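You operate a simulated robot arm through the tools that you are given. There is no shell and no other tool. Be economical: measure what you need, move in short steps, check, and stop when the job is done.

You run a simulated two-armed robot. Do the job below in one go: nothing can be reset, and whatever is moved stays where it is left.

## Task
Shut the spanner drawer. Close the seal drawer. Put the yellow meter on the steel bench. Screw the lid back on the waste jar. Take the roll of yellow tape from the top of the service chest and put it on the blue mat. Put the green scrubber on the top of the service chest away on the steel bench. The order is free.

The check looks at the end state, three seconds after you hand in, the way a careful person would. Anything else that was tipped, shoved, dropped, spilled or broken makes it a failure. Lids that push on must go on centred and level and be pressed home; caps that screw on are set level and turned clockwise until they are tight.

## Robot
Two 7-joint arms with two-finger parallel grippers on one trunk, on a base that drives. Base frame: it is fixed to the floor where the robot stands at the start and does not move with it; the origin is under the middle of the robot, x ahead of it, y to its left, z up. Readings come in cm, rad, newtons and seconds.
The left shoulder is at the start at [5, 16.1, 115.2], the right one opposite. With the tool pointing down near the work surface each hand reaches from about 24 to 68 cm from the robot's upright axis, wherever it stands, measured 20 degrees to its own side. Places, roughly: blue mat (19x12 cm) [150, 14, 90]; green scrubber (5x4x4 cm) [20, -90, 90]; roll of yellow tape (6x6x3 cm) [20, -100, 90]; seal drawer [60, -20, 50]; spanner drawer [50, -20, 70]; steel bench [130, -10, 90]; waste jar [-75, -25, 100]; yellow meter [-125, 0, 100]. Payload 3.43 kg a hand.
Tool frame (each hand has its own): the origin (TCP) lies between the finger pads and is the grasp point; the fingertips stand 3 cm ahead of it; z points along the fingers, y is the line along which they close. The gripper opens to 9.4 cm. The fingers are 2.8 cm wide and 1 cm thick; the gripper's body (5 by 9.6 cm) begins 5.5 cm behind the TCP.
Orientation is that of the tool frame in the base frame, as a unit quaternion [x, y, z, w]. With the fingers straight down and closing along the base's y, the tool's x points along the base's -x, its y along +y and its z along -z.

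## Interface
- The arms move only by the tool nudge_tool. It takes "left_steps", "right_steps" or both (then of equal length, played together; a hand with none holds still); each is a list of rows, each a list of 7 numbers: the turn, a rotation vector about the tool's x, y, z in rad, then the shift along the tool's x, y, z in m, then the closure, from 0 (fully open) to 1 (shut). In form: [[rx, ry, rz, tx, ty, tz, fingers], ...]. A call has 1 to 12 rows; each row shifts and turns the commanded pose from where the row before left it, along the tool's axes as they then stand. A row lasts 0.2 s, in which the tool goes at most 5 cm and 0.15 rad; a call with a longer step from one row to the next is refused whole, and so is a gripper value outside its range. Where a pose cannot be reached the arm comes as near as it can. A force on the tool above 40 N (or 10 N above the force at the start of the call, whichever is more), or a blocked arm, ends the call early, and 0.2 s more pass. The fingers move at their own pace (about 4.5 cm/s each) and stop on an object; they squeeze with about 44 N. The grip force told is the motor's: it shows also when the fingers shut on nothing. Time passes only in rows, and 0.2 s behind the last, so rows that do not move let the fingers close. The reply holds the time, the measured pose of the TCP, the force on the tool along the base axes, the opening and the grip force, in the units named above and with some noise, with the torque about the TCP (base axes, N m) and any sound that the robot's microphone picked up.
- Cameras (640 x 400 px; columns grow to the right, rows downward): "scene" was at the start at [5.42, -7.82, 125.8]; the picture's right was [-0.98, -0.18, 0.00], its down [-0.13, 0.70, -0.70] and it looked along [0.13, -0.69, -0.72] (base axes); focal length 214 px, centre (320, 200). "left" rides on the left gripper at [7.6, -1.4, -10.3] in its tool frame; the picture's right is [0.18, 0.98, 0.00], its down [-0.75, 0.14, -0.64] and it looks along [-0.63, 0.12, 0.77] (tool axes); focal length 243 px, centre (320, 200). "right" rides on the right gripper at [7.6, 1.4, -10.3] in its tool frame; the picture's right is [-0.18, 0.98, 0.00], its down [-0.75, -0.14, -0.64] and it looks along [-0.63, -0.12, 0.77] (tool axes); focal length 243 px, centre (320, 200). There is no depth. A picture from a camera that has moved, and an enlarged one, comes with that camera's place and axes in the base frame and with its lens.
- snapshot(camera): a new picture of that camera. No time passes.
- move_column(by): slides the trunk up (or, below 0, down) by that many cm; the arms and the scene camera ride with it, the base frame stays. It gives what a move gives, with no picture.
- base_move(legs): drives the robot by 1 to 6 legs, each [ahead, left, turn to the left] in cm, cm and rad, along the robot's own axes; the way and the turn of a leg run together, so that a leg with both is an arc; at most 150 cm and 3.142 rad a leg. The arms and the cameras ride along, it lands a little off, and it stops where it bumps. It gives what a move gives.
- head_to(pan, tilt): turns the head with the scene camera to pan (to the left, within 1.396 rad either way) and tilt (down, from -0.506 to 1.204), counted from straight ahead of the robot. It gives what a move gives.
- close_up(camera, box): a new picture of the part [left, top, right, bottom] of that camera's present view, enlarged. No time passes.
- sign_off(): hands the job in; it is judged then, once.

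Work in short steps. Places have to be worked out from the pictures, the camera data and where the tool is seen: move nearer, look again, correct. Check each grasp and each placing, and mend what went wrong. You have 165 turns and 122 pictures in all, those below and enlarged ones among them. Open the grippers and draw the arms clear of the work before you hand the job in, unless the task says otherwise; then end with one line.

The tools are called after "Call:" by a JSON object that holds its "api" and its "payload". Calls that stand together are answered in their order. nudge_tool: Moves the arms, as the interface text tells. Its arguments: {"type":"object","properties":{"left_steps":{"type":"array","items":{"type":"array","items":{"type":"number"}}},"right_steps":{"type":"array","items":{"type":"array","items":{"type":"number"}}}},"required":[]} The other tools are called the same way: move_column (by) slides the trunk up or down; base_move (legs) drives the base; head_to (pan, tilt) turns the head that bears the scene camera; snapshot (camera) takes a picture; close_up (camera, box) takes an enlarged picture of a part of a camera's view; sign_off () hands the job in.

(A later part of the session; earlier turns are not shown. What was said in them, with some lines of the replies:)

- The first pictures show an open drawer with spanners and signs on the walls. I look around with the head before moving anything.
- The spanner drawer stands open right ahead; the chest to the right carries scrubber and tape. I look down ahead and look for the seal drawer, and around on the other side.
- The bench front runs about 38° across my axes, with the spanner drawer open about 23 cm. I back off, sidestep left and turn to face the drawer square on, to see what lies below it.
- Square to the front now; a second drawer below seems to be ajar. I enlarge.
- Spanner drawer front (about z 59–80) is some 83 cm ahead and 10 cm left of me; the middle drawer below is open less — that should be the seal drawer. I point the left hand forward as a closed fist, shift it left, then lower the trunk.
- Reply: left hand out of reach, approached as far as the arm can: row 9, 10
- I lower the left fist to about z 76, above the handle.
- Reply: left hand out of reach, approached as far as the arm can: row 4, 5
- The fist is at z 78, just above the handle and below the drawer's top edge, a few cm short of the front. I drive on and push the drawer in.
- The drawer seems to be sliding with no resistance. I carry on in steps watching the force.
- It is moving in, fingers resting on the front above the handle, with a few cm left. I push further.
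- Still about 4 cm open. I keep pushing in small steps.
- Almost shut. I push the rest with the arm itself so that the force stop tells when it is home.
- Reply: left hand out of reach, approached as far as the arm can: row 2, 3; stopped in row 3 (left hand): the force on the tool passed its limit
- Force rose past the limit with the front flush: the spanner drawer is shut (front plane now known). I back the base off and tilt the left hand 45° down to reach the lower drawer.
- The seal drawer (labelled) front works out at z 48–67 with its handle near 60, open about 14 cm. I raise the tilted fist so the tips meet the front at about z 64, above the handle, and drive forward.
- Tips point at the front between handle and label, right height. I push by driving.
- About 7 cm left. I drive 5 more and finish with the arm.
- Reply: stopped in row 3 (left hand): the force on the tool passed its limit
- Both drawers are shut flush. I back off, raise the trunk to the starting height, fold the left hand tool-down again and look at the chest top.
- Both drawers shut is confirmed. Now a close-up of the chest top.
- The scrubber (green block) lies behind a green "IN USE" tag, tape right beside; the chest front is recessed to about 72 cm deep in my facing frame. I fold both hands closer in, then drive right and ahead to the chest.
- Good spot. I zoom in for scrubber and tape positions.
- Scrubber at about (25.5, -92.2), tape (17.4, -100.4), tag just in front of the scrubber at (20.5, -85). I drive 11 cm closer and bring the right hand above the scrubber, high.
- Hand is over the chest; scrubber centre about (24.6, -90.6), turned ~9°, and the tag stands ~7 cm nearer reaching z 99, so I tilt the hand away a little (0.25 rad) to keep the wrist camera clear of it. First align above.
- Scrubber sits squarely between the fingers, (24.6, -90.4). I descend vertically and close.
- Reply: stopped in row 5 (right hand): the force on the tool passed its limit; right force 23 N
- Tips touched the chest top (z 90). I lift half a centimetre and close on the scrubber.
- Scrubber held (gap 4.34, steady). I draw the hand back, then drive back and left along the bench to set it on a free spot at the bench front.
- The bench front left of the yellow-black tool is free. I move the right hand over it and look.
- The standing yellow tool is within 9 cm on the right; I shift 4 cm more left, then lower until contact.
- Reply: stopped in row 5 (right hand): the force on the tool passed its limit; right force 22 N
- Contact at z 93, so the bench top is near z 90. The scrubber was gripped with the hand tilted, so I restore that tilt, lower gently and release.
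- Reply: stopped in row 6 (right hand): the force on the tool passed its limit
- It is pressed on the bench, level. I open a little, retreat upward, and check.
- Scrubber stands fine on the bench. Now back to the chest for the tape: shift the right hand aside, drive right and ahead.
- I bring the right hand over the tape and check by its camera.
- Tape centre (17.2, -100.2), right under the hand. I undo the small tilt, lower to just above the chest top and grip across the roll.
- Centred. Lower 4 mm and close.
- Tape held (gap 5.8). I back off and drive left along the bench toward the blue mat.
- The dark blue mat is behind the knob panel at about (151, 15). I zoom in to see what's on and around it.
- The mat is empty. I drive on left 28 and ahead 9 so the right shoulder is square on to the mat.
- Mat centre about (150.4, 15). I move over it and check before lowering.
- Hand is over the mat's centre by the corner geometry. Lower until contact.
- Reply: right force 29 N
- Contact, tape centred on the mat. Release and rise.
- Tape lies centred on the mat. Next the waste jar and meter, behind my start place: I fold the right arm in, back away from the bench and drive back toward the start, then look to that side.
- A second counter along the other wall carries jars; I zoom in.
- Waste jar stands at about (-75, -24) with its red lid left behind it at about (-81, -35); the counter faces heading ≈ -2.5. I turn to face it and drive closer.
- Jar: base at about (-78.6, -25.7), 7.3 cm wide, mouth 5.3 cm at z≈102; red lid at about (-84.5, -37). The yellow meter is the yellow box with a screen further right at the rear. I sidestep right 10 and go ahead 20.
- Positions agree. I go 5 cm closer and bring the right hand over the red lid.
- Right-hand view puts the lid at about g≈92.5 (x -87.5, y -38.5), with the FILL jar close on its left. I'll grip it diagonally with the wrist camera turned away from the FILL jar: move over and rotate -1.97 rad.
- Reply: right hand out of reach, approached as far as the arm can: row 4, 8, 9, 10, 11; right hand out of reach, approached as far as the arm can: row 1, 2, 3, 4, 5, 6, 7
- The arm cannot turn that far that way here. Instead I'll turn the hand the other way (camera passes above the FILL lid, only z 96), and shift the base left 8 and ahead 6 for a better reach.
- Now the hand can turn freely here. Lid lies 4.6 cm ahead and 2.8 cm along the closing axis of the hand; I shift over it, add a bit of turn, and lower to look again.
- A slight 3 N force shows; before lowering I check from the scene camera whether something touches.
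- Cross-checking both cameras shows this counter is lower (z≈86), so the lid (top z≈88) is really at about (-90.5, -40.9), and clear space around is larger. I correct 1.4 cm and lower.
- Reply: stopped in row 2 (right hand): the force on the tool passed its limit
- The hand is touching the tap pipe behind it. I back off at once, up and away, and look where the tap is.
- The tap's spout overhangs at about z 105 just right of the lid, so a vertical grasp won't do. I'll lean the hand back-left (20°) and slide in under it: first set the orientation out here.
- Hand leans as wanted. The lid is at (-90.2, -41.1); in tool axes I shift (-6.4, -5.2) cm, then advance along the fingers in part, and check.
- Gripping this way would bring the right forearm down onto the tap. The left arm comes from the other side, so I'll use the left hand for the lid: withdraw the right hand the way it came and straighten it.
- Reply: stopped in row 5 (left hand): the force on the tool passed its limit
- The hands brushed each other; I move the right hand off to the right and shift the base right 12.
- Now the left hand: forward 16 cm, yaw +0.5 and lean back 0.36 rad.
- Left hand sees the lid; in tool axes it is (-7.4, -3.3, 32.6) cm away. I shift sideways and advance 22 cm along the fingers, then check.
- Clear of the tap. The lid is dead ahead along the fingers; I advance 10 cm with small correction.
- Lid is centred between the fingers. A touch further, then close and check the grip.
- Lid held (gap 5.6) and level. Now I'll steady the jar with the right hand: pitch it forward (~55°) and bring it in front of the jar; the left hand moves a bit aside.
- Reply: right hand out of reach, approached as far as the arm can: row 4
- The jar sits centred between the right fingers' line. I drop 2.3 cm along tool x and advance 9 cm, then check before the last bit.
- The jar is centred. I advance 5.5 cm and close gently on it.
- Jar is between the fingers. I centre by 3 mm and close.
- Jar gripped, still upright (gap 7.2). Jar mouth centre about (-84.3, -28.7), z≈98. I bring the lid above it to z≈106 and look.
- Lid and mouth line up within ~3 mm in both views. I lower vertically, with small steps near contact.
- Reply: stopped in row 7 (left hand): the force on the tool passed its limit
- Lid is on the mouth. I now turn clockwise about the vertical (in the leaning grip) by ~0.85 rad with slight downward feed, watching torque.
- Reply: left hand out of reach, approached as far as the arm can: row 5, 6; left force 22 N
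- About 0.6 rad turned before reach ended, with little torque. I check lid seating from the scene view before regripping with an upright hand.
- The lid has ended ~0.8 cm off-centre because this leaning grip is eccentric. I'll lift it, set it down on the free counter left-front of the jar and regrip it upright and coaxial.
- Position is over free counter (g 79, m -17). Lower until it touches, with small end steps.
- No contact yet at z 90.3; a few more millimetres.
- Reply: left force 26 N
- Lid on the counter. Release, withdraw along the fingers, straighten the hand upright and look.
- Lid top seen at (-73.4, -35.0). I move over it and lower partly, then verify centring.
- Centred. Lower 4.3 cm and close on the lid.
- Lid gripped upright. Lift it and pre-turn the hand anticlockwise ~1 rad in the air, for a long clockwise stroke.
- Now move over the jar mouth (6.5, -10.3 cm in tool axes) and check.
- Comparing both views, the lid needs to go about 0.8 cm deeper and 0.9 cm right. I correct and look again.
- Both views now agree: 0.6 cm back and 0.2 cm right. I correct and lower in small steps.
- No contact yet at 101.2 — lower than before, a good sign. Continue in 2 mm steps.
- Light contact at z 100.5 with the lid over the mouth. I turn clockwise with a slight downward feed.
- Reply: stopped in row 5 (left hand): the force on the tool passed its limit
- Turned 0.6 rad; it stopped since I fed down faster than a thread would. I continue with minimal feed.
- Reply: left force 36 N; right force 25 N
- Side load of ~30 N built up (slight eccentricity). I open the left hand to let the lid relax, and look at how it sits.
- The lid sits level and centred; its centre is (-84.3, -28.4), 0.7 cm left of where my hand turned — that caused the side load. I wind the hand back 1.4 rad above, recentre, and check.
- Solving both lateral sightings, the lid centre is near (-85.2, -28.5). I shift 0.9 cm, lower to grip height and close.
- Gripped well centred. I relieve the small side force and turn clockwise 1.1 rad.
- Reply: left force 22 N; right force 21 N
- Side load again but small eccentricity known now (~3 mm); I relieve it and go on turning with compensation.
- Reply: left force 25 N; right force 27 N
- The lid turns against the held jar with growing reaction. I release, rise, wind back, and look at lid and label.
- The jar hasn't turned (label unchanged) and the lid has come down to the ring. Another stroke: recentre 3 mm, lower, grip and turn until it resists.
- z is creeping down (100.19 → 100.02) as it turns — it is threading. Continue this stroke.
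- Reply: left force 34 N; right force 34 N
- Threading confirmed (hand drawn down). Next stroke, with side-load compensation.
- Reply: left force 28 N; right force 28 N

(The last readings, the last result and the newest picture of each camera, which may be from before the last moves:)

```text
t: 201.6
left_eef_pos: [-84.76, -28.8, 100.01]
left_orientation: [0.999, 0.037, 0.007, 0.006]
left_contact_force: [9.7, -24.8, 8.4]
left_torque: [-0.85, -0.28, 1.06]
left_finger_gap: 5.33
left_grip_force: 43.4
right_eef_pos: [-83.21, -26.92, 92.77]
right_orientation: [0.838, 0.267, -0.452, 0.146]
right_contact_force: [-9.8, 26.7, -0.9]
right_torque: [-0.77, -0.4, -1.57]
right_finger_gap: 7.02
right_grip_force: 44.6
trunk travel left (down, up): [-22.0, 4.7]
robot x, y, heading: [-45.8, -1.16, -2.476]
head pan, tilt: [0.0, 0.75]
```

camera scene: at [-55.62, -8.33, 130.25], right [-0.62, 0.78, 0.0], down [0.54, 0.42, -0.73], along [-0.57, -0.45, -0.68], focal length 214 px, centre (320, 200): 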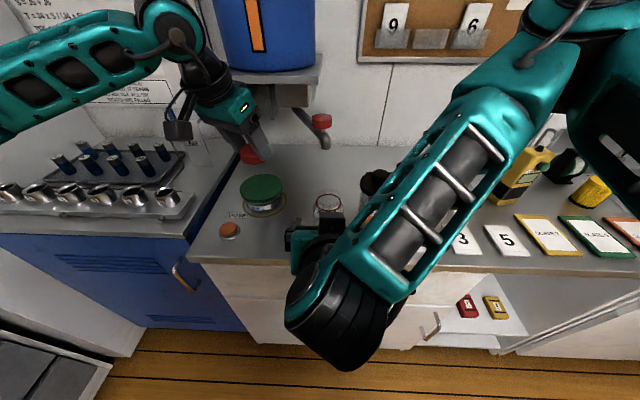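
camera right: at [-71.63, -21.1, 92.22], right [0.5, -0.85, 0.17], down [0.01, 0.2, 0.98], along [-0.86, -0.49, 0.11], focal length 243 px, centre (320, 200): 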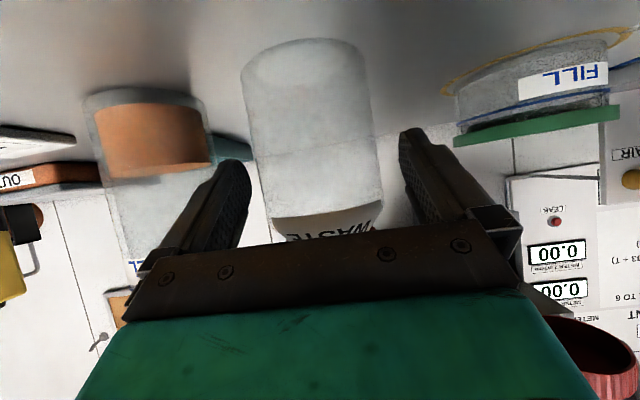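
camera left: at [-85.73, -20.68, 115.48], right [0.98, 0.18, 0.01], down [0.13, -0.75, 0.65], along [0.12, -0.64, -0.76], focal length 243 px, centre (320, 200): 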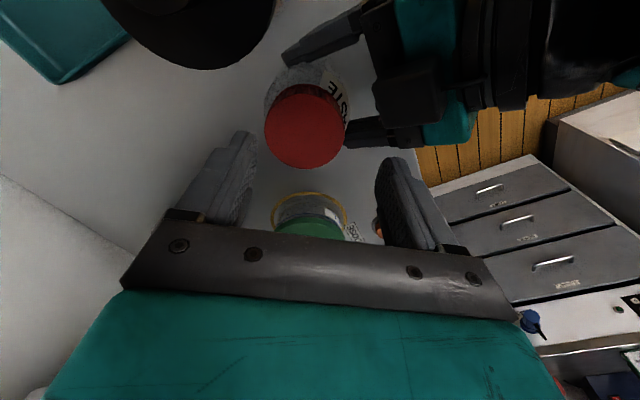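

Torque jumped to 1.6 Nm: the lid is tight. Release with the left hand, rise and look.

Call:
{"api": "nudge_tool", "payload": {"left_steps": [[0, 0, 0, 0, 0, 0, 0.3], [0, 0, 0, 0, 0, 0, 0.15], [0, 0, 0, 0, 0, 0, 0.1], [0, 0, 0, 0, 0, -0.04, 0.1], [0, 0, 0, 0, 0, -0.04, 0.1], [0, 0, -0.14, 0, 0, -0.04, 0], [0, 0, -0.14, 0.04, 0, 0, 0], [0, 0, -0.14, 0.04, 0, 0, 0], [0, 0, -0.14, 0.04, 0.02, 0, 0]]}}

Call:
{"api": "close_up", "payload": {"camera": "scene", "box": [250, 130, 410, 230]}}

```text
t: 203.6
left_eef_pos: [-72.65, -26.12, 112.13]
left_orientation: [0.951, 0.31, 0.005, 0.004]
left_contact_force: [1.2, -0.4, 0.7]
left_torque: [0.0, 0.02, 0.02]
left_finger_gap: 9.39
left_grip_force: 0.1
right_eef_pos: [-83.1, -27.32, 92.93]
right_orientation: [0.837, 0.272, -0.451, 0.151]
right_contact_force: [-0.1, 0.5, -2.6]
right_torque: [0.04, -0.06, 0.0]
right_finger_gap: 6.72
right_grip_force: 44.1
trunk travel left (down, up): [-22.0, 4.7]
robot x, y, heading: [-45.83, -1.15, -2.469]
head pan, tilt: [0.0, 0.75]
```

```text
4.00 times, centred on (330, 180) of scene
camera zoom: at [-55.55, -8.4, 130.26], right [-0.62, 0.78, 0.0], down [0.53, 0.42, -0.73], along [-0.57, -0.45, -0.68], focal length 858 px, centre (280, 280)
```

zoom: 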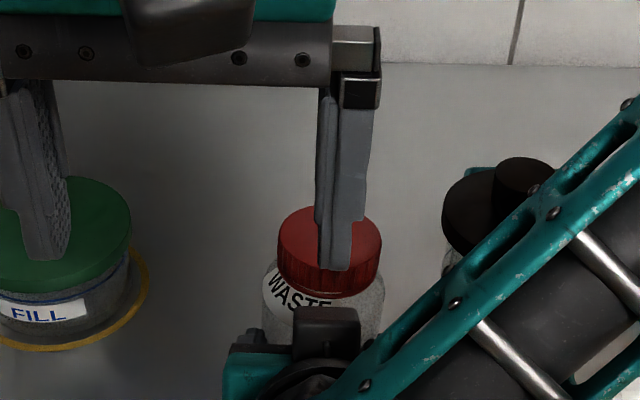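

The lid sits level with the label ring hidden beneath. I open the right hand and withdraw it straight back.

Call:
{"api": "nudge_tool", "payload": {"right_steps": [[0, 0, 0, 0, 0, 0, 0.15], [0, 0, 0, 0, 0, 0, 0.1], [0, 0, 0, 0, 0, 0, 0.1], [0, 0, 0, 0, 0, -0.03, 0.1], [0, 0, 0, 0, 0, -0.04, 0.1], [0, 0, 0, 0, 0, -0.04, 0.1], [0, 0, 0, 0, 0, -0.04, 0.1]], "left_steps": [[0, 0, 0, 0, 0.02, 0, 0], [0, 0, 0, 0.02, 0.04, 0, 0], [0, 0, 0, 0.02, 0.04, 0, 0], [0, 0, 0, 0, 0.02, 0, 0], [0, 0, 0, 0, 0, 0, 0], [0, 0, 0, 0, 0, 0, 0], [0, 0, 0, 0, 0, 0, 0]]}}

Call:
{"api": "close_up", "payload": {"camera": "scene", "box": [220, 120, 420, 245]}}

```text
t: 205.2
left_eef_pos: [-62.45, -33.46, 112.33]
left_orientation: [0.951, 0.309, 0.005, 0.005]
left_contact_force: [0.0, 0.1, -0.3]
left_torque: [-0.01, 0.0, 0.0]
left_finger_gap: 9.39
left_grip_force: 0.0
right_eef_pos: [-72.95, -19.8, 101.32]
right_orientation: [0.836, 0.27, -0.453, 0.15]
right_contact_force: [-0.5, 0.6, 0.2]
right_torque: [-0.01, -0.02, 0.0]
right_finger_gap: 8.48
right_grip_force: 0.1
trunk travel left (down, up): [-22.0, 4.7]
robot x, y, heading: [-46.03, -0.89, -2.473]
head pan, tilt: [0.0, 0.75]
```

```text
3.20 times, centred on (320, 182) of scene
camera zoom: at [-55.57, -8.34, 130.26], right [-0.62, 0.78, 0.0], down [0.53, 0.42, -0.73], along [-0.57, -0.45, -0.68], focal length 686 px, centre (320, 256)
```

zoom: 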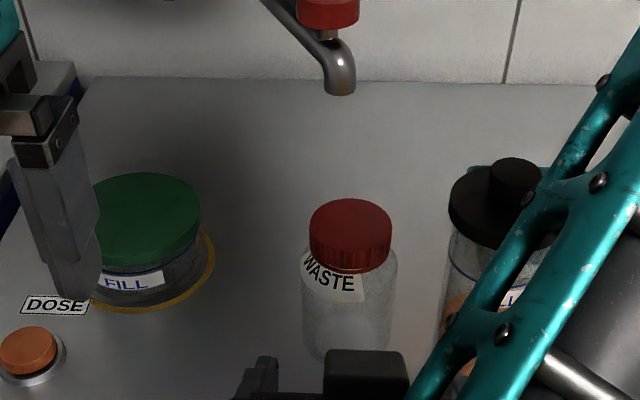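

Jar done: lid on, level, jar standing. Now straighten the right hand, pulled back and up, then drive right toward the meter.

Call:
{"api": "nudge_tool", "payload": {"right_steps": [[0, 0, 0, 0, 0, -0.04, 0], [0, 0, 0, -0.02, 0, -0.04, 0], [0, 0.137, 0, -0.02, 0, 0, 0], [0, 0.137, 0, -0.02, -0.02, 0, 0], [0, 0.137, 0, 0, -0.02, 0, 0], [0, 0.137, 0, 0, -0.02, 0, 0], [0, 0.137, 0, 0, -0.02, 0, 0], [0, 0.137, 0, 0, -0.02, 0, 0], [0, 0.137, 0, 0, 0, 0, 0]]}}

Call:
{"api": "base_move", "payload": {"legs": [[-6, 0, 0], [0, -36, 0]]}}

Call:
{"api": "head_to", "payload": {"pan": -0.25, "tilt": 0.65}}

Call:
{"api": "snapshot", "payload": {"camera": "scene"}}

```text
t: 207.2
left_eef_pos: [-62.55, -33.58, 112.35]
left_orientation: [0.951, 0.309, 0.005, 0.004]
left_contact_force: [0.3, 0.9, 0.2]
left_torque: [0.0, 0.0, 0.0]
left_finger_gap: 9.42
left_grip_force: 0.0
right_eef_pos: [-76.3, -9.77, 110.23]
right_orientation: [0.951, 0.31, -0.014, 0.008]
right_contact_force: [0.3, -0.1, -0.7]
right_torque: [0.03, -0.01, -0.03]
right_finger_gap: 9.42
right_grip_force: 0.1
trunk travel left (down, up): [-22.0, 4.7]
robot x, y, heading: [-45.8, -0.75, -2.473]
head pan, tilt: [0.0, 0.75]
```

```text
t: 210.1
left_eef_pos: [-80.16, -1.74, 112.32]
left_orientation: [0.95, 0.311, 0.005, 0.004]
left_contact_force: [-0.8, 0.2, 0.5]
left_torque: [-0.02, 0.0, -0.03]
left_finger_gap: 9.37
left_grip_force: 0.0
right_eef_pos: [-93.98, 21.99, 110.13]
right_orientation: [0.951, 0.31, -0.016, 0.009]
right_contact_force: [-0.2, 0.8, -0.1]
right_torque: [0.0, -0.01, -0.02]
right_finger_gap: 9.38
right_grip_force: 0.1
trunk travel left (down, up): [-22.0, 4.7]
robot x, y, heading: [-63.6, 31.04, -2.468]
head pan, tilt: [0.0, 0.75]
```

```text
t: 210.8
left_eef_pos: [-80.07, -1.6, 112.26]
left_orientation: [0.951, 0.31, 0.006, 0.004]
left_contact_force: [0.9, -0.1, 0.2]
left_torque: [0.01, 0.03, 0.01]
left_finger_gap: 9.4
left_grip_force: 0.0
right_eef_pos: [-93.97, 21.95, 110.31]
right_orientation: [0.95, 0.311, -0.016, 0.009]
right_contact_force: [-0.7, -0.7, 0.4]
right_torque: [-0.02, 0.03, 0.01]
right_finger_gap: 9.41
right_grip_force: 0.0
trunk travel left (down, up): [-22.0, 4.7]
robot x, y, heading: [-63.57, 30.89, -2.461]
head pan, tilt: [-0.25, 0.649]
```

```text
16 pictures are left
camera scene: at [-74.75, 25.09, 131.11], right [-0.41, 0.91, 0.0], down [0.55, 0.25, -0.8], along [-0.73, -0.33, -0.6], focal length 214 px, centre (320, 200)
```

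scene: 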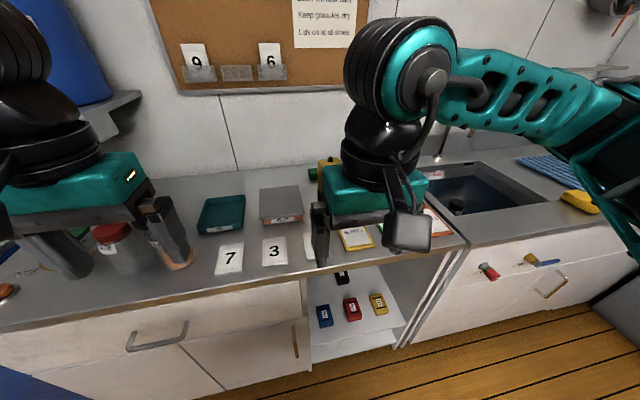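

The meter is hidden behind my right hand, roughly 70 cm ahead and 20 right. I drive ahead 11 and use the right hand's camera.

Call:
{"api": "base_move", "payload": {"legs": [[11, 0, 0]]}}

Call:
{"api": "nudge_tool", "payload": {"right_steps": [[0, 0.03, 0, -0.04, -0.01, -0.03, 0], [0, 0, 0, -0.03, -0.02, -0.02, 0], [0, 0, 0, 0, 0, 0, 0]]}}

Call:
{"api": "snapshot", "payload": {"camera": "right"}}

```text
t: 211.9
left_eef_pos: [-85.43, -5.97, 112.33]
left_orientation: [0.95, 0.311, 0.003, 0.005]
left_contact_force: [0.1, 0.1, -0.6]
left_torque: [-0.01, 0.03, -0.01]
left_finger_gap: 9.43
left_grip_force: 0.0
right_eef_pos: [-99.29, 17.69, 110.34]
right_orientation: [0.95, 0.311, -0.017, 0.01]
right_contact_force: [-0.1, 0.6, 0.6]
right_torque: [0.0, 0.02, -0.01]
right_finger_gap: 9.39
right_grip_force: 0.0
trunk travel left (down, up): [-22.0, 4.7]
robot x, y, heading: [-68.92, 26.88, -2.474]
head pan, tilt: [-0.25, 0.649]
stopped in leg 1: the robot was blocked; the commanded pose is now the measured one
```

```text
refused: row 1 steps farther than a row can; nothing moved
```

```text
15 pictures are left
camera right: at [-92.06, 21.5, 120.22], right [0.43, -0.9, 0.01], down [-0.67, -0.31, 0.67], along [-0.6, -0.3, -0.74], focal length 243 px, centre (320, 200)
```

right: 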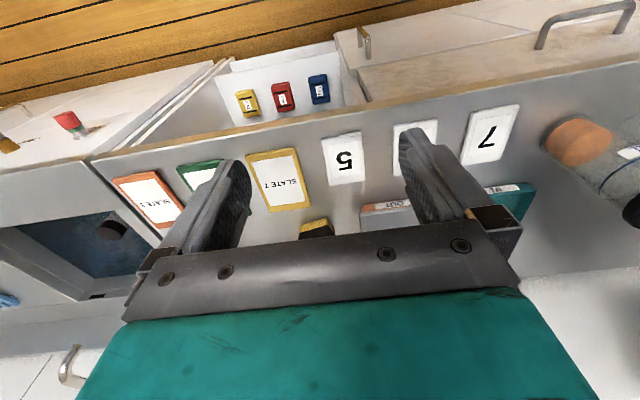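

The base stopped against the counter. The meter's black-yellow top just shows under the palm, so I move the hand forward 12 cm and up a bit to see it.

Call:
{"api": "nudge_tool", "payload": {"right_steps": [[0, 0.03, 0, -0.04, 0, -0.02, 0], [0, 0, 0, -0.04, 0, -0.02, 0], [0, 0, 0, -0.04, 0, -0.01, 0], [0, 0, 0, 0, 0, 0, 0]]}}

Call:
{"api": "snapshot", "payload": {"camera": "right"}}

```text
t: 212.9
left_eef_pos: [-85.52, -6.08, 112.38]
left_orientation: [0.95, 0.312, 0.004, 0.005]
left_contact_force: [-0.3, 0.3, -0.5]
left_torque: [-0.03, 0.0, -0.01]
left_finger_gap: 9.42
left_grip_force: 0.1
right_eef_pos: [-109.23, 10.72, 115.42]
right_orientation: [0.951, 0.31, -0.002, 0.005]
right_contact_force: [-0.1, -0.1, 0.2]
right_torque: [0.0, 0.02, 0.01]
right_finger_gap: 9.39
right_grip_force: 0.0
trunk travel left (down, up): [-22.0, 4.7]
robot x, y, heading: [-68.97, 26.36, -2.477]
head pan, tilt: [-0.25, 0.649]
```

```text
14 pictures are left
camera right: at [-102.23, 14.33, 125.59], right [0.43, -0.9, 0.01], down [-0.69, -0.33, 0.64], along [-0.58, -0.28, -0.76], focal length 243 px, centre (320, 200)
```

right: 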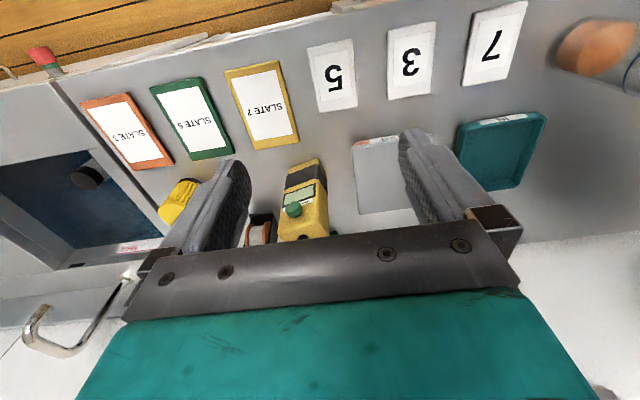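

The meter is the upright yellow instrument, base near (-126, 6), top about z 103. I move the hand above it, high, and take a closer look.

Call:
{"api": "nudge_tool", "payload": {"right_steps": [[0, 0, 0, -0.035, -0.016, 0, 0], [0, 0, 0, -0.035, -0.016, 0, 0], [0, 0, 0, -0.035, -0.016, 0, 0], [0, 0, 0, -0.03, -0.014, 0, 0], [0, 0, 0, 0, 0, 0, 0]]}}

Call:
{"api": "snapshot", "payload": {"camera": "right"}}

Call:
{"api": "close_up", "payload": {"camera": "scene", "box": [280, 110, 440, 210]}}

```text
t: 214.1
left_eef_pos: [-85.51, -5.9, 112.2]
left_orientation: [0.95, 0.311, 0.005, 0.004]
left_contact_force: [0.0, -0.6, 0.5]
left_torque: [0.01, 0.01, -0.04]
left_finger_gap: 9.42
left_grip_force: 0.2
right_eef_pos: [-123.68, 7.82, 115.45]
right_orientation: [0.951, 0.31, -0.002, 0.003]
right_contact_force: [0.4, 0.4, 0.3]
right_torque: [0.03, 0.01, -0.01]
right_finger_gap: 9.4
right_grip_force: 0.0
trunk travel left (down, up): [-22.0, 4.7]
robot x, y, heading: [-69.07, 27.01, -2.473]
head pan, tilt: [-0.25, 0.649]
```

```text
13 pictures are left
camera right: at [-116.75, 11.3, 125.57], right [0.43, -0.9, 0.01], down [-0.69, -0.33, 0.65], along [-0.58, -0.28, -0.76], focal length 243 px, centre (320, 200)
```

right: 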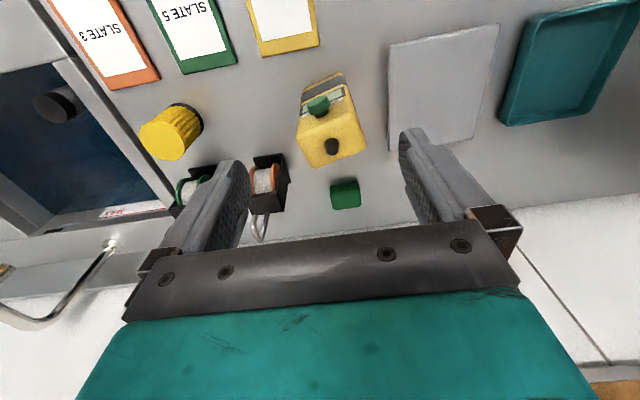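

```text
4.00 times, centred on (360, 160) of scene
camera zoom: at [-80.14, 20.77, 131.11], right [-0.41, 0.91, 0.0], down [0.55, 0.25, -0.8], along [-0.73, -0.33, -0.6], focal length 858 px, centre (160, 360)
```

zoom: 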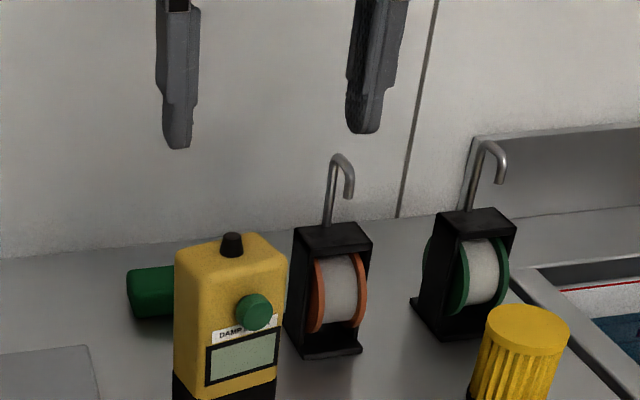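

Triangulated: meter about 6 × 4.3 cm, centre (-126.3, 5.1), top z 103 with a nub. I centre the hand, turn it ~14° to match, and lower partway to check.

Call:
{"api": "nudge_tool", "payload": {"right_steps": [[0, 0, 0, -0.037, 0.0065, 0, 0], [0, 0, -0.12, 0, 0, 0, 0], [0, 0, -0.12, 0, 0, 0, 0], [0, 0, 0, 0, 0, 0.03, 0], [0, 0, 0, 0, 0, 0.03, 0], [0, 0, 0, 0, 0, 0, 0]]}}

Call:
{"api": "snapshot", "payload": {"camera": "right"}}

```text
t: 215.5
left_eef_pos: [-85.44, -6.05, 112.32]
left_orientation: [0.95, 0.311, 0.004, 0.003]
left_contact_force: [-0.1, -0.3, 0.5]
left_torque: [-0.01, -0.01, 0.02]
left_finger_gap: 9.39
left_grip_force: 0.1
right_eef_pos: [-126.24, 4.89, 109.54]
right_orientation: [0.907, 0.422, -0.002, 0.004]
right_contact_force: [1.0, 0.1, 0.2]
right_torque: [-0.02, -0.01, 0.0]
right_finger_gap: 9.39
right_grip_force: 0.1
trunk travel left (down, up): [-22.0, 4.7]
robot x, y, heading: [-69.15, 26.89, -2.472]
head pan, tilt: [-0.25, 0.649]
```

```text
11 pictures are left
camera right: at [-120.29, 10.03, 119.61], right [0.63, -0.77, 0.01], down [-0.59, -0.48, 0.65], along [-0.5, -0.41, -0.76], focal length 243 px, centre (320, 200)
```

right: 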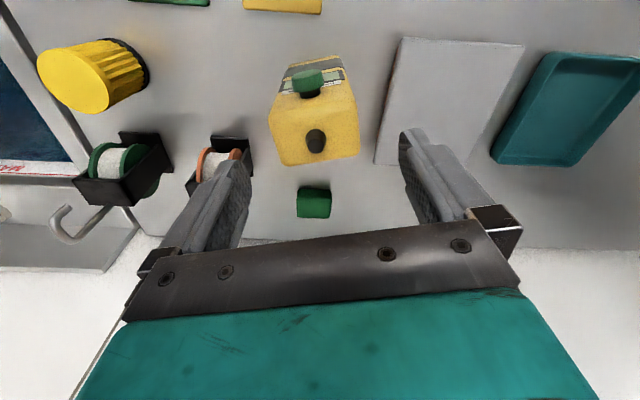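

Aligned; shift 3.5 mm, lower to z≈99.8 and close on the meter's sides.

Call:
{"api": "nudge_tool", "payload": {"right_steps": [[0, 0, 0, 0.002, -0.0035, 0.03, 0], [0, 0, 0, 0, 0, 0.03, 0], [0, 0, 0, 0, 0, 0.03, 0], [0, 0, 0, 0, 0, 0.006, 0], [0, 0, 0, 0, 0, 0, 0], [0, 0, 0, 0, 0, 0, 0.3], [0, 0, 0, 0, 0, 0, 0.6], [0, 0, 0, 0, 0, 0, 1], [0, 0, 0, 0, 0, 0, 1]]}}

```text
t: 217.5
left_eef_pos: [-85.55, -6.14, 112.29]
left_orientation: [0.951, 0.31, 0.004, 0.005]
left_contact_force: [-0.5, 0.1, 0.2]
left_torque: [-0.01, 0.0, 0.01]
left_finger_gap: 9.38
left_grip_force: 0.1
right_eef_pos: [-126.36, 5.09, 99.79]
right_orientation: [0.907, 0.422, -0.002, 0.004]
right_contact_force: [-0.3, 0.3, -0.9]
right_torque: [0.06, 0.07, -0.01]
right_finger_gap: 6.99
right_grip_force: 44.1
trunk travel left (down, up): [-22.0, 4.7]
robot x, y, heading: [-68.9, 26.56, -2.467]
head pan, tilt: [-0.25, 0.649]
```

Gripped (gap 7.0). Lift and draw the hand back over the counter edge.

Call:
{"api": "nudge_tool", "payload": {"right_steps": [[0, 0, 0, 0, 0, -0.03, 1], [0, 0, 0, 0, 0, -0.04, 1], [0, 0, 0, 0, 0, -0.04, 1], [0, 0, 0, 0, 0, -0.04, 1], [0, 0, 0.12, 0, 0, -0.03, 1], [0, 0, 0.12, 0.04, 0, 0, 1], [0, 0, 0, 0.04, 0, 0, 1], [0, 0, 0, 0.04, 0, 0, 1], [0, 0, 0, 0.04, 0, 0, 1], [0, 0, 0, 0.04, 0, 0, 1], [0, 0, 0, 0.04, 0, 0, 1]]}}

Call:
{"api": "snapshot", "payload": {"camera": "scene"}}

```text
t: 219.9
left_eef_pos: [-85.48, -6.06, 112.34]
left_orientation: [0.95, 0.311, 0.004, 0.004]
left_contact_force: [-0.5, 0.5, -0.4]
left_torque: [0.01, 0.03, -0.02]
left_finger_gap: 9.42
left_grip_force: 0.0
right_eef_pos: [-107.2, 19.88, 117.62]
right_orientation: [0.951, 0.31, -0.001, 0.004]
right_contact_force: [-0.1, -0.5, -1.9]
right_torque: [0.03, 0.03, 0.0]
right_finger_gap: 7.01
right_grip_force: 44.6
trunk travel left (down, up): [-22.0, 4.7]
robot x, y, heading: [-68.64, 26.6, -2.471]
head pan, tilt: [-0.25, 0.649]
```

```text
10 pictures are left
camera scene: at [-80.13, 20.78, 131.12], right [-0.41, 0.91, 0.0], down [0.55, 0.25, -0.8], along [-0.73, -0.33, -0.6], focal length 214 px, centre (320, 200)
```

scene: 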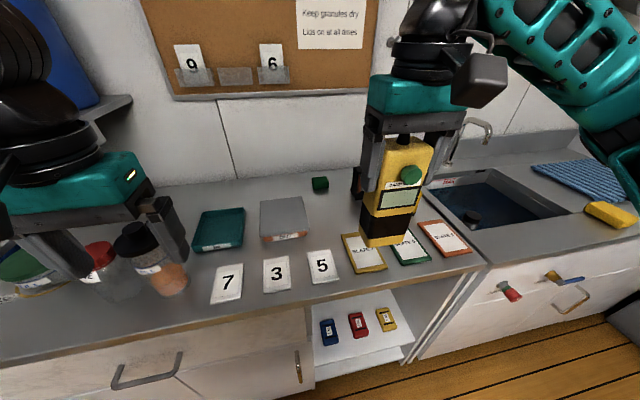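

Meter held upright. I back away, turn to face the bench and drive to its free stretch left of the scrubber.

Call:
{"api": "base_move", "payload": {"legs": [[-45, 0, 0], [0, 35, 0], [0, 0, 1.57], [0, 58, 0], [22, 0, 0]]}}

Call:
{"api": "head_to", "payload": {"pan": -0.3, "tilt": 0.75}}

Call:
{"api": "snapshot", "payload": {"camera": "scene"}}

```text
t: 232.6
left_eef_pos: [79.52, 31.76, 112.34]
left_orientation: [0.443, 0.896, 0.007, 0.0]
left_contact_force: [0.6, 0.6, -0.6]
left_torque: [0.02, 0.0, -0.01]
left_finger_gap: 9.43
left_grip_force: 0.0
right_eef_pos: [54.11, 9.6, 117.6]
right_orientation: [0.445, 0.896, 0.002, 0.003]
right_contact_force: [-0.2, 0.0, -2.4]
right_torque: [0.05, 0.03, 0.0]
right_finger_gap: 6.99
right_grip_force: 43.7
trunk travel left (down, up): [-22.0, 4.7]
robot x, y, heading: [46.56, 47.89, -0.879]
head pan, tilt: [-0.25, 0.649]
```

```text
t: 233.2
left_eef_pos: [79.5, 31.86, 112.29]
left_orientation: [0.444, 0.896, 0.006, 0.0]
left_contact_force: [-0.9, -0.4, 0.4]
left_torque: [0.0, 0.03, 0.03]
left_finger_gap: 9.41
left_grip_force: 0.1
right_eef_pos: [54.23, 9.72, 117.69]
right_orientation: [0.444, 0.896, 0.002, 0.004]
right_contact_force: [-1.4, -0.9, -2.5]
right_torque: [0.03, 0.02, 0.02]
right_finger_gap: 7.02
right_grip_force: 43.9
trunk travel left (down, up): [-22.0, 4.7]
robot x, y, heading: [46.48, 47.72, -0.878]
head pan, tilt: [-0.3, 0.75]
```

```text
9 pictures are left
camera scene: at [52.1, 37.08, 130.25], right [-0.92, -0.38, 0.0], down [-0.26, 0.63, -0.73], along [0.28, -0.68, -0.68], focal length 214 px, centre (320, 200)
```

scene: 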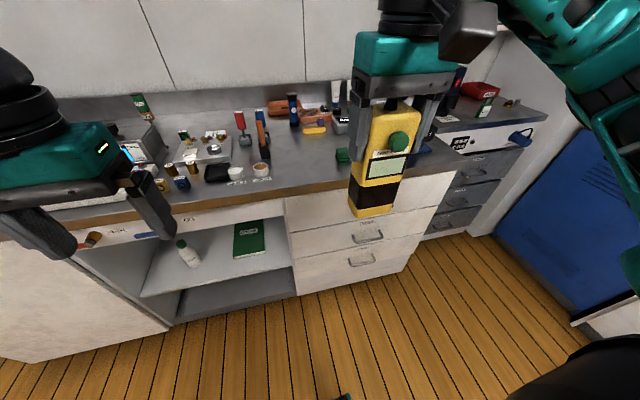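

Free spot at about (80.5, -19), between scrubber and tubs. I drive ahead 20 and move the meter over it.

Call:
{"api": "base_move", "payload": {"legs": [[20, 0, 0]]}}

```text
t: 234.8
left_eef_pos: [92.24, 16.31, 112.4]
left_orientation: [0.444, 0.896, 0.006, 0.0]
left_contact_force: [0.6, 0.2, -0.3]
left_torque: [0.01, -0.02, 0.0]
left_finger_gap: 9.37
left_grip_force: 0.1
right_eef_pos: [66.68, -5.83, 117.66]
right_orientation: [0.445, 0.896, 0.002, 0.004]
right_contact_force: [-0.3, -0.5, -1.7]
right_torque: [-0.02, 0.03, -0.02]
right_finger_gap: 6.98
right_grip_force: 44.5
trunk travel left (down, up): [-22.0, 4.7]
robot x, y, heading: [59.17, 32.57, -0.88]
head pan, tilt: [-0.3, 0.75]
```

Call:
{"api": "nudge_tool", "payload": {"right_steps": [[0, 0, 0, -0.038, 0.006, 0, 1], [0, 0, 0, -0.038, 0.006, 0, 1], [0, 0, 0, -0.038, 0.006, 0, 1], [0, 0, 0, -0.038, 0.006, 0, 1], [0, 0, 0, -0.037, 0.006, 0, 1], [0, 0, 0, 0, 0, 0.03, 1], [0, 0, 0, 0, 0, 0.03, 1], [0, 0, 0, 0, 0, 0.02, 1], [0, 0, 0, 0, 0, 0, 1]]}}

Call:
{"api": "snapshot", "payload": {"camera": "scene"}}

```text
t: 236.8
left_eef_pos: [92.3, 16.39, 112.3]
left_orientation: [0.444, 0.896, 0.005, 0.001]
left_contact_force: [0.2, -0.9, -0.2]
left_torque: [-0.02, 0.02, -0.01]
left_finger_gap: 9.38
left_grip_force: 0.0
right_eef_pos: [80.61, -18.96, 109.88]
right_orientation: [0.445, 0.895, 0.002, 0.004]
right_contact_force: [0.3, -1.4, -2.2]
right_torque: [-0.01, 0.01, -0.03]
right_finger_gap: 6.98
right_grip_force: 44.0
trunk travel left (down, up): [-22.0, 4.7]
robot x, y, heading: [59.53, 32.64, -0.884]
head pan, tilt: [-0.3, 0.75]
```

```text
8 pictures are left
camera scene: at [64.81, 21.69, 130.25], right [-0.92, -0.38, 0.0], down [-0.26, 0.63, -0.73], along [0.28, -0.68, -0.68], focal length 214 px, centre (320, 200)
```

scene: 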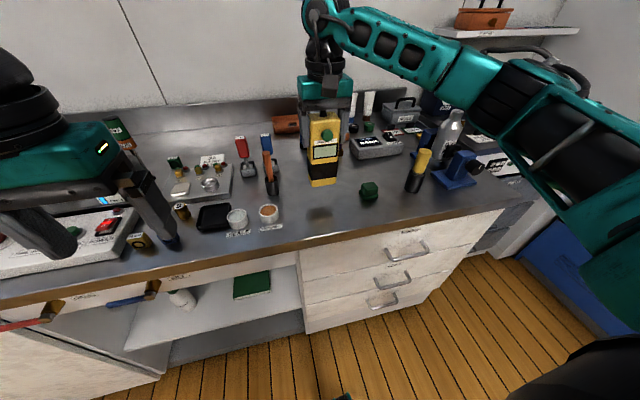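

Spot below is clear. Lower to contact (expected near z 103.8).

Call:
{"api": "nudge_tool", "payload": {"right_steps": [[0, 0, 0, 0, 0, 0.03, 1], [0, 0, 0, 0, 0, 0.02, 1], [0, 0, 0, 0, 0, 0.005, 1], [0, 0, 0, 0, 0, 0.003, 1], [0, 0, 0, 0, 0, 0.003, 1], [0, 0, 0, 0, 0, 0.003, 1], [0, 0, 0, 0, 0, 0.003, 1]]}}

```text
t: 238.4
left_eef_pos: [92.02, 16.75, 112.46]
left_orientation: [0.444, 0.896, 0.005, 0.001]
left_contact_force: [1.3, 0.9, -0.1]
left_torque: [0.0, 0.01, 0.02]
left_finger_gap: 9.41
left_grip_force: 0.2
right_eef_pos: [80.61, -18.84, 103.67]
right_orientation: [0.445, 0.895, 0.001, 0.01]
right_contact_force: [-1.8, -2.8, 36.5]
right_torque: [-0.14, 1.22, -0.07]
right_finger_gap: 7.02
right_grip_force: 43.6
trunk travel left (down, up): [-22.0, 4.7]
robot x, y, heading: [59.18, 32.05, -0.882]
head pan, tilt: [-0.3, 0.75]
```

On the bench. Ease the pressure, open, and lift straight up.

Call:
{"api": "nudge_tool", "payload": {"right_steps": [[0, 0, 0, 0, 0, -0.004, 1], [0, 0, 0, 0, 0, 0, 0.1], [0, 0, 0, 0, 0, 0, 0], [0, 0, 0, 0, 0, 0, 0], [0, 0, 0, 0, 0, -0.03, 0], [0, 0, 0, 0, 0, -0.04, 0], [0, 0, 0, 0, 0, -0.04, 0], [0, 0, 0, 0, 0, -0.03, 0], [0, 0, 0, 0.04, 0, 0, 0], [0, 0, 0, 0.04, 0, 0, 0], [0, 0, 0, 0.04, 0, 0, 0], [0, 0, 0, 0.04, 0, 0, 0]]}}

Call:
{"api": "base_move", "payload": {"legs": [[-30, 0, 0]]}}

Call:
{"api": "snapshot", "payload": {"camera": "scene"}}

```text
t: 241.0
left_eef_pos: [92.23, 16.5, 112.37]
left_orientation: [0.444, 0.896, 0.006, 0.0]
left_contact_force: [0.2, -0.4, -0.7]
left_torque: [0.03, 0.01, 0.01]
left_finger_gap: 9.38
left_grip_force: 0.0
right_eef_pos: [70.76, -6.1, 117.41]
right_orientation: [0.445, 0.895, 0.002, 0.004]
right_contact_force: [-0.7, 0.5, -0.4]
right_torque: [0.02, 0.02, 0.0]
right_finger_gap: 9.41
right_grip_force: 0.1
trunk travel left (down, up): [-22.0, 4.7]
robot x, y, heading: [59.08, 32.18, -0.88]
head pan, tilt: [-0.3, 0.75]
```

```text
t: 243.1
left_eef_pos: [73.36, 39.47, 112.35]
left_orientation: [0.443, 0.897, 0.005, 0.0]
left_contact_force: [-0.3, -0.6, 0.2]
left_torque: [-0.01, -0.03, 0.03]
left_finger_gap: 9.4
left_grip_force: 0.2
right_eef_pos: [51.98, 16.92, 117.29]
right_orientation: [0.444, 0.896, 0.002, 0.005]
right_contact_force: [-0.4, 0.0, -0.2]
right_torque: [-0.01, 0.01, 0.0]
right_finger_gap: 9.43
right_grip_force: 0.1
trunk travel left (down, up): [-22.0, 4.7]
robot x, y, heading: [40.02, 55.29, -0.879]
head pan, tilt: [-0.3, 0.75]
```

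```text
7 pictures are left
camera scene: at [45.82, 44.68, 130.26], right [-0.92, -0.38, 0.0], down [-0.26, 0.63, -0.73], along [0.28, -0.68, -0.68], focal length 214 px, centre (320, 200)
```

scene: 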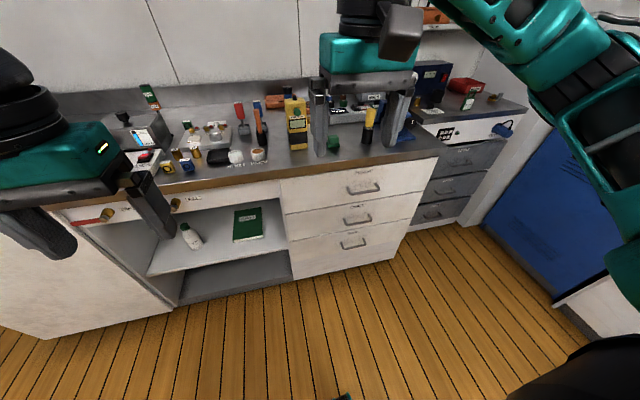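

Meter stands on the bench. One enlarged check of drawers and bench.

Call:
{"api": "close_up", "payload": {"camera": "scene", "box": [220, 80, 460, 290]}}

Call:
{"api": "head_to", "payload": {"pan": 0.5, "tilt": 0.5}}

Call:
{"api": "snapshot", "payload": {"camera": "scene"}}

```text
1.90 times, centred on (340, 185) of scene
camera zoom: at [45.82, 44.68, 130.26], right [-0.92, -0.38, 0.0], down [-0.26, 0.63, -0.73], along [0.28, -0.68, -0.68], focal length 408 px, centre (282, 229)
```

zoom: 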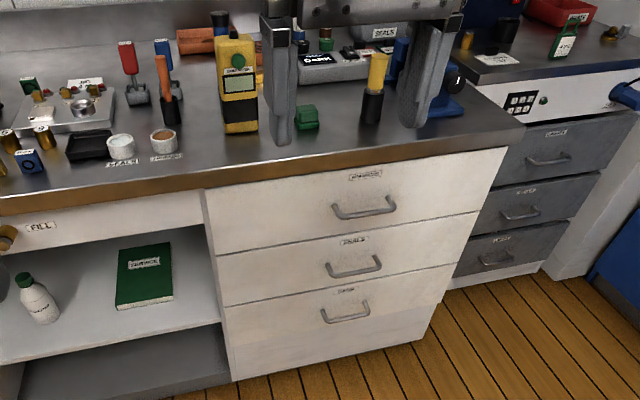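

```text
t: 244.2
left_eef_pos: [73.22, 39.43, 112.18]
left_orientation: [0.443, 0.896, 0.006, 0.0]
left_contact_force: [-0.5, 0.7, 0.4]
left_torque: [0.01, 0.03, 0.0]
left_finger_gap: 9.4
left_grip_force: 0.1
right_eef_pos: [51.93, 16.77, 117.44]
right_orientation: [0.444, 0.896, 0.002, 0.004]
right_contact_force: [0.7, 0.2, 0.5]
right_torque: [0.01, 0.03, -0.01]
right_finger_gap: 9.39
right_grip_force: 0.0
trunk travel left (down, up): [-22.0, 4.7]
robot x, y, heading: [39.94, 55.22, -0.877]
head pan, tilt: [0.499, 0.499]
```

```text
5 pictures are left
camera scene: at [51.14, 48.91, 132.45], right [-0.37, -0.93, 0.0], down [-0.44, 0.18, -0.88], along [0.82, -0.33, -0.48], focal length 214 px, centre (320, 200)
```

scene: 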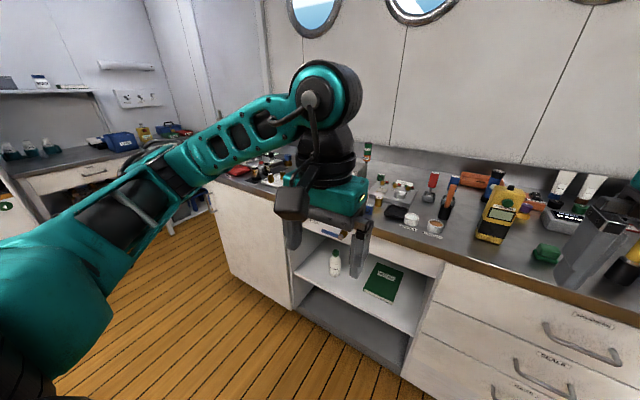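

All six jobs check out: both drawers are flush, the meter and scrubber stand on the bench, the tape is on the mat and the lid is tight. The grippers are open and the arms are clear, so I hand in.

Call:
{"api": "sign_off", "payload": {}}

```text
The job is handed in.
```

The job is handed in, with all six tasks done: both drawers are shut, the meter and scrubber are on the steel bench, the tape is on the blue mat, and the waste jar's lid is screwed tight; the right hand brushed the tap spout behind the jar lid once, and I saw nothing out of place afterwards.
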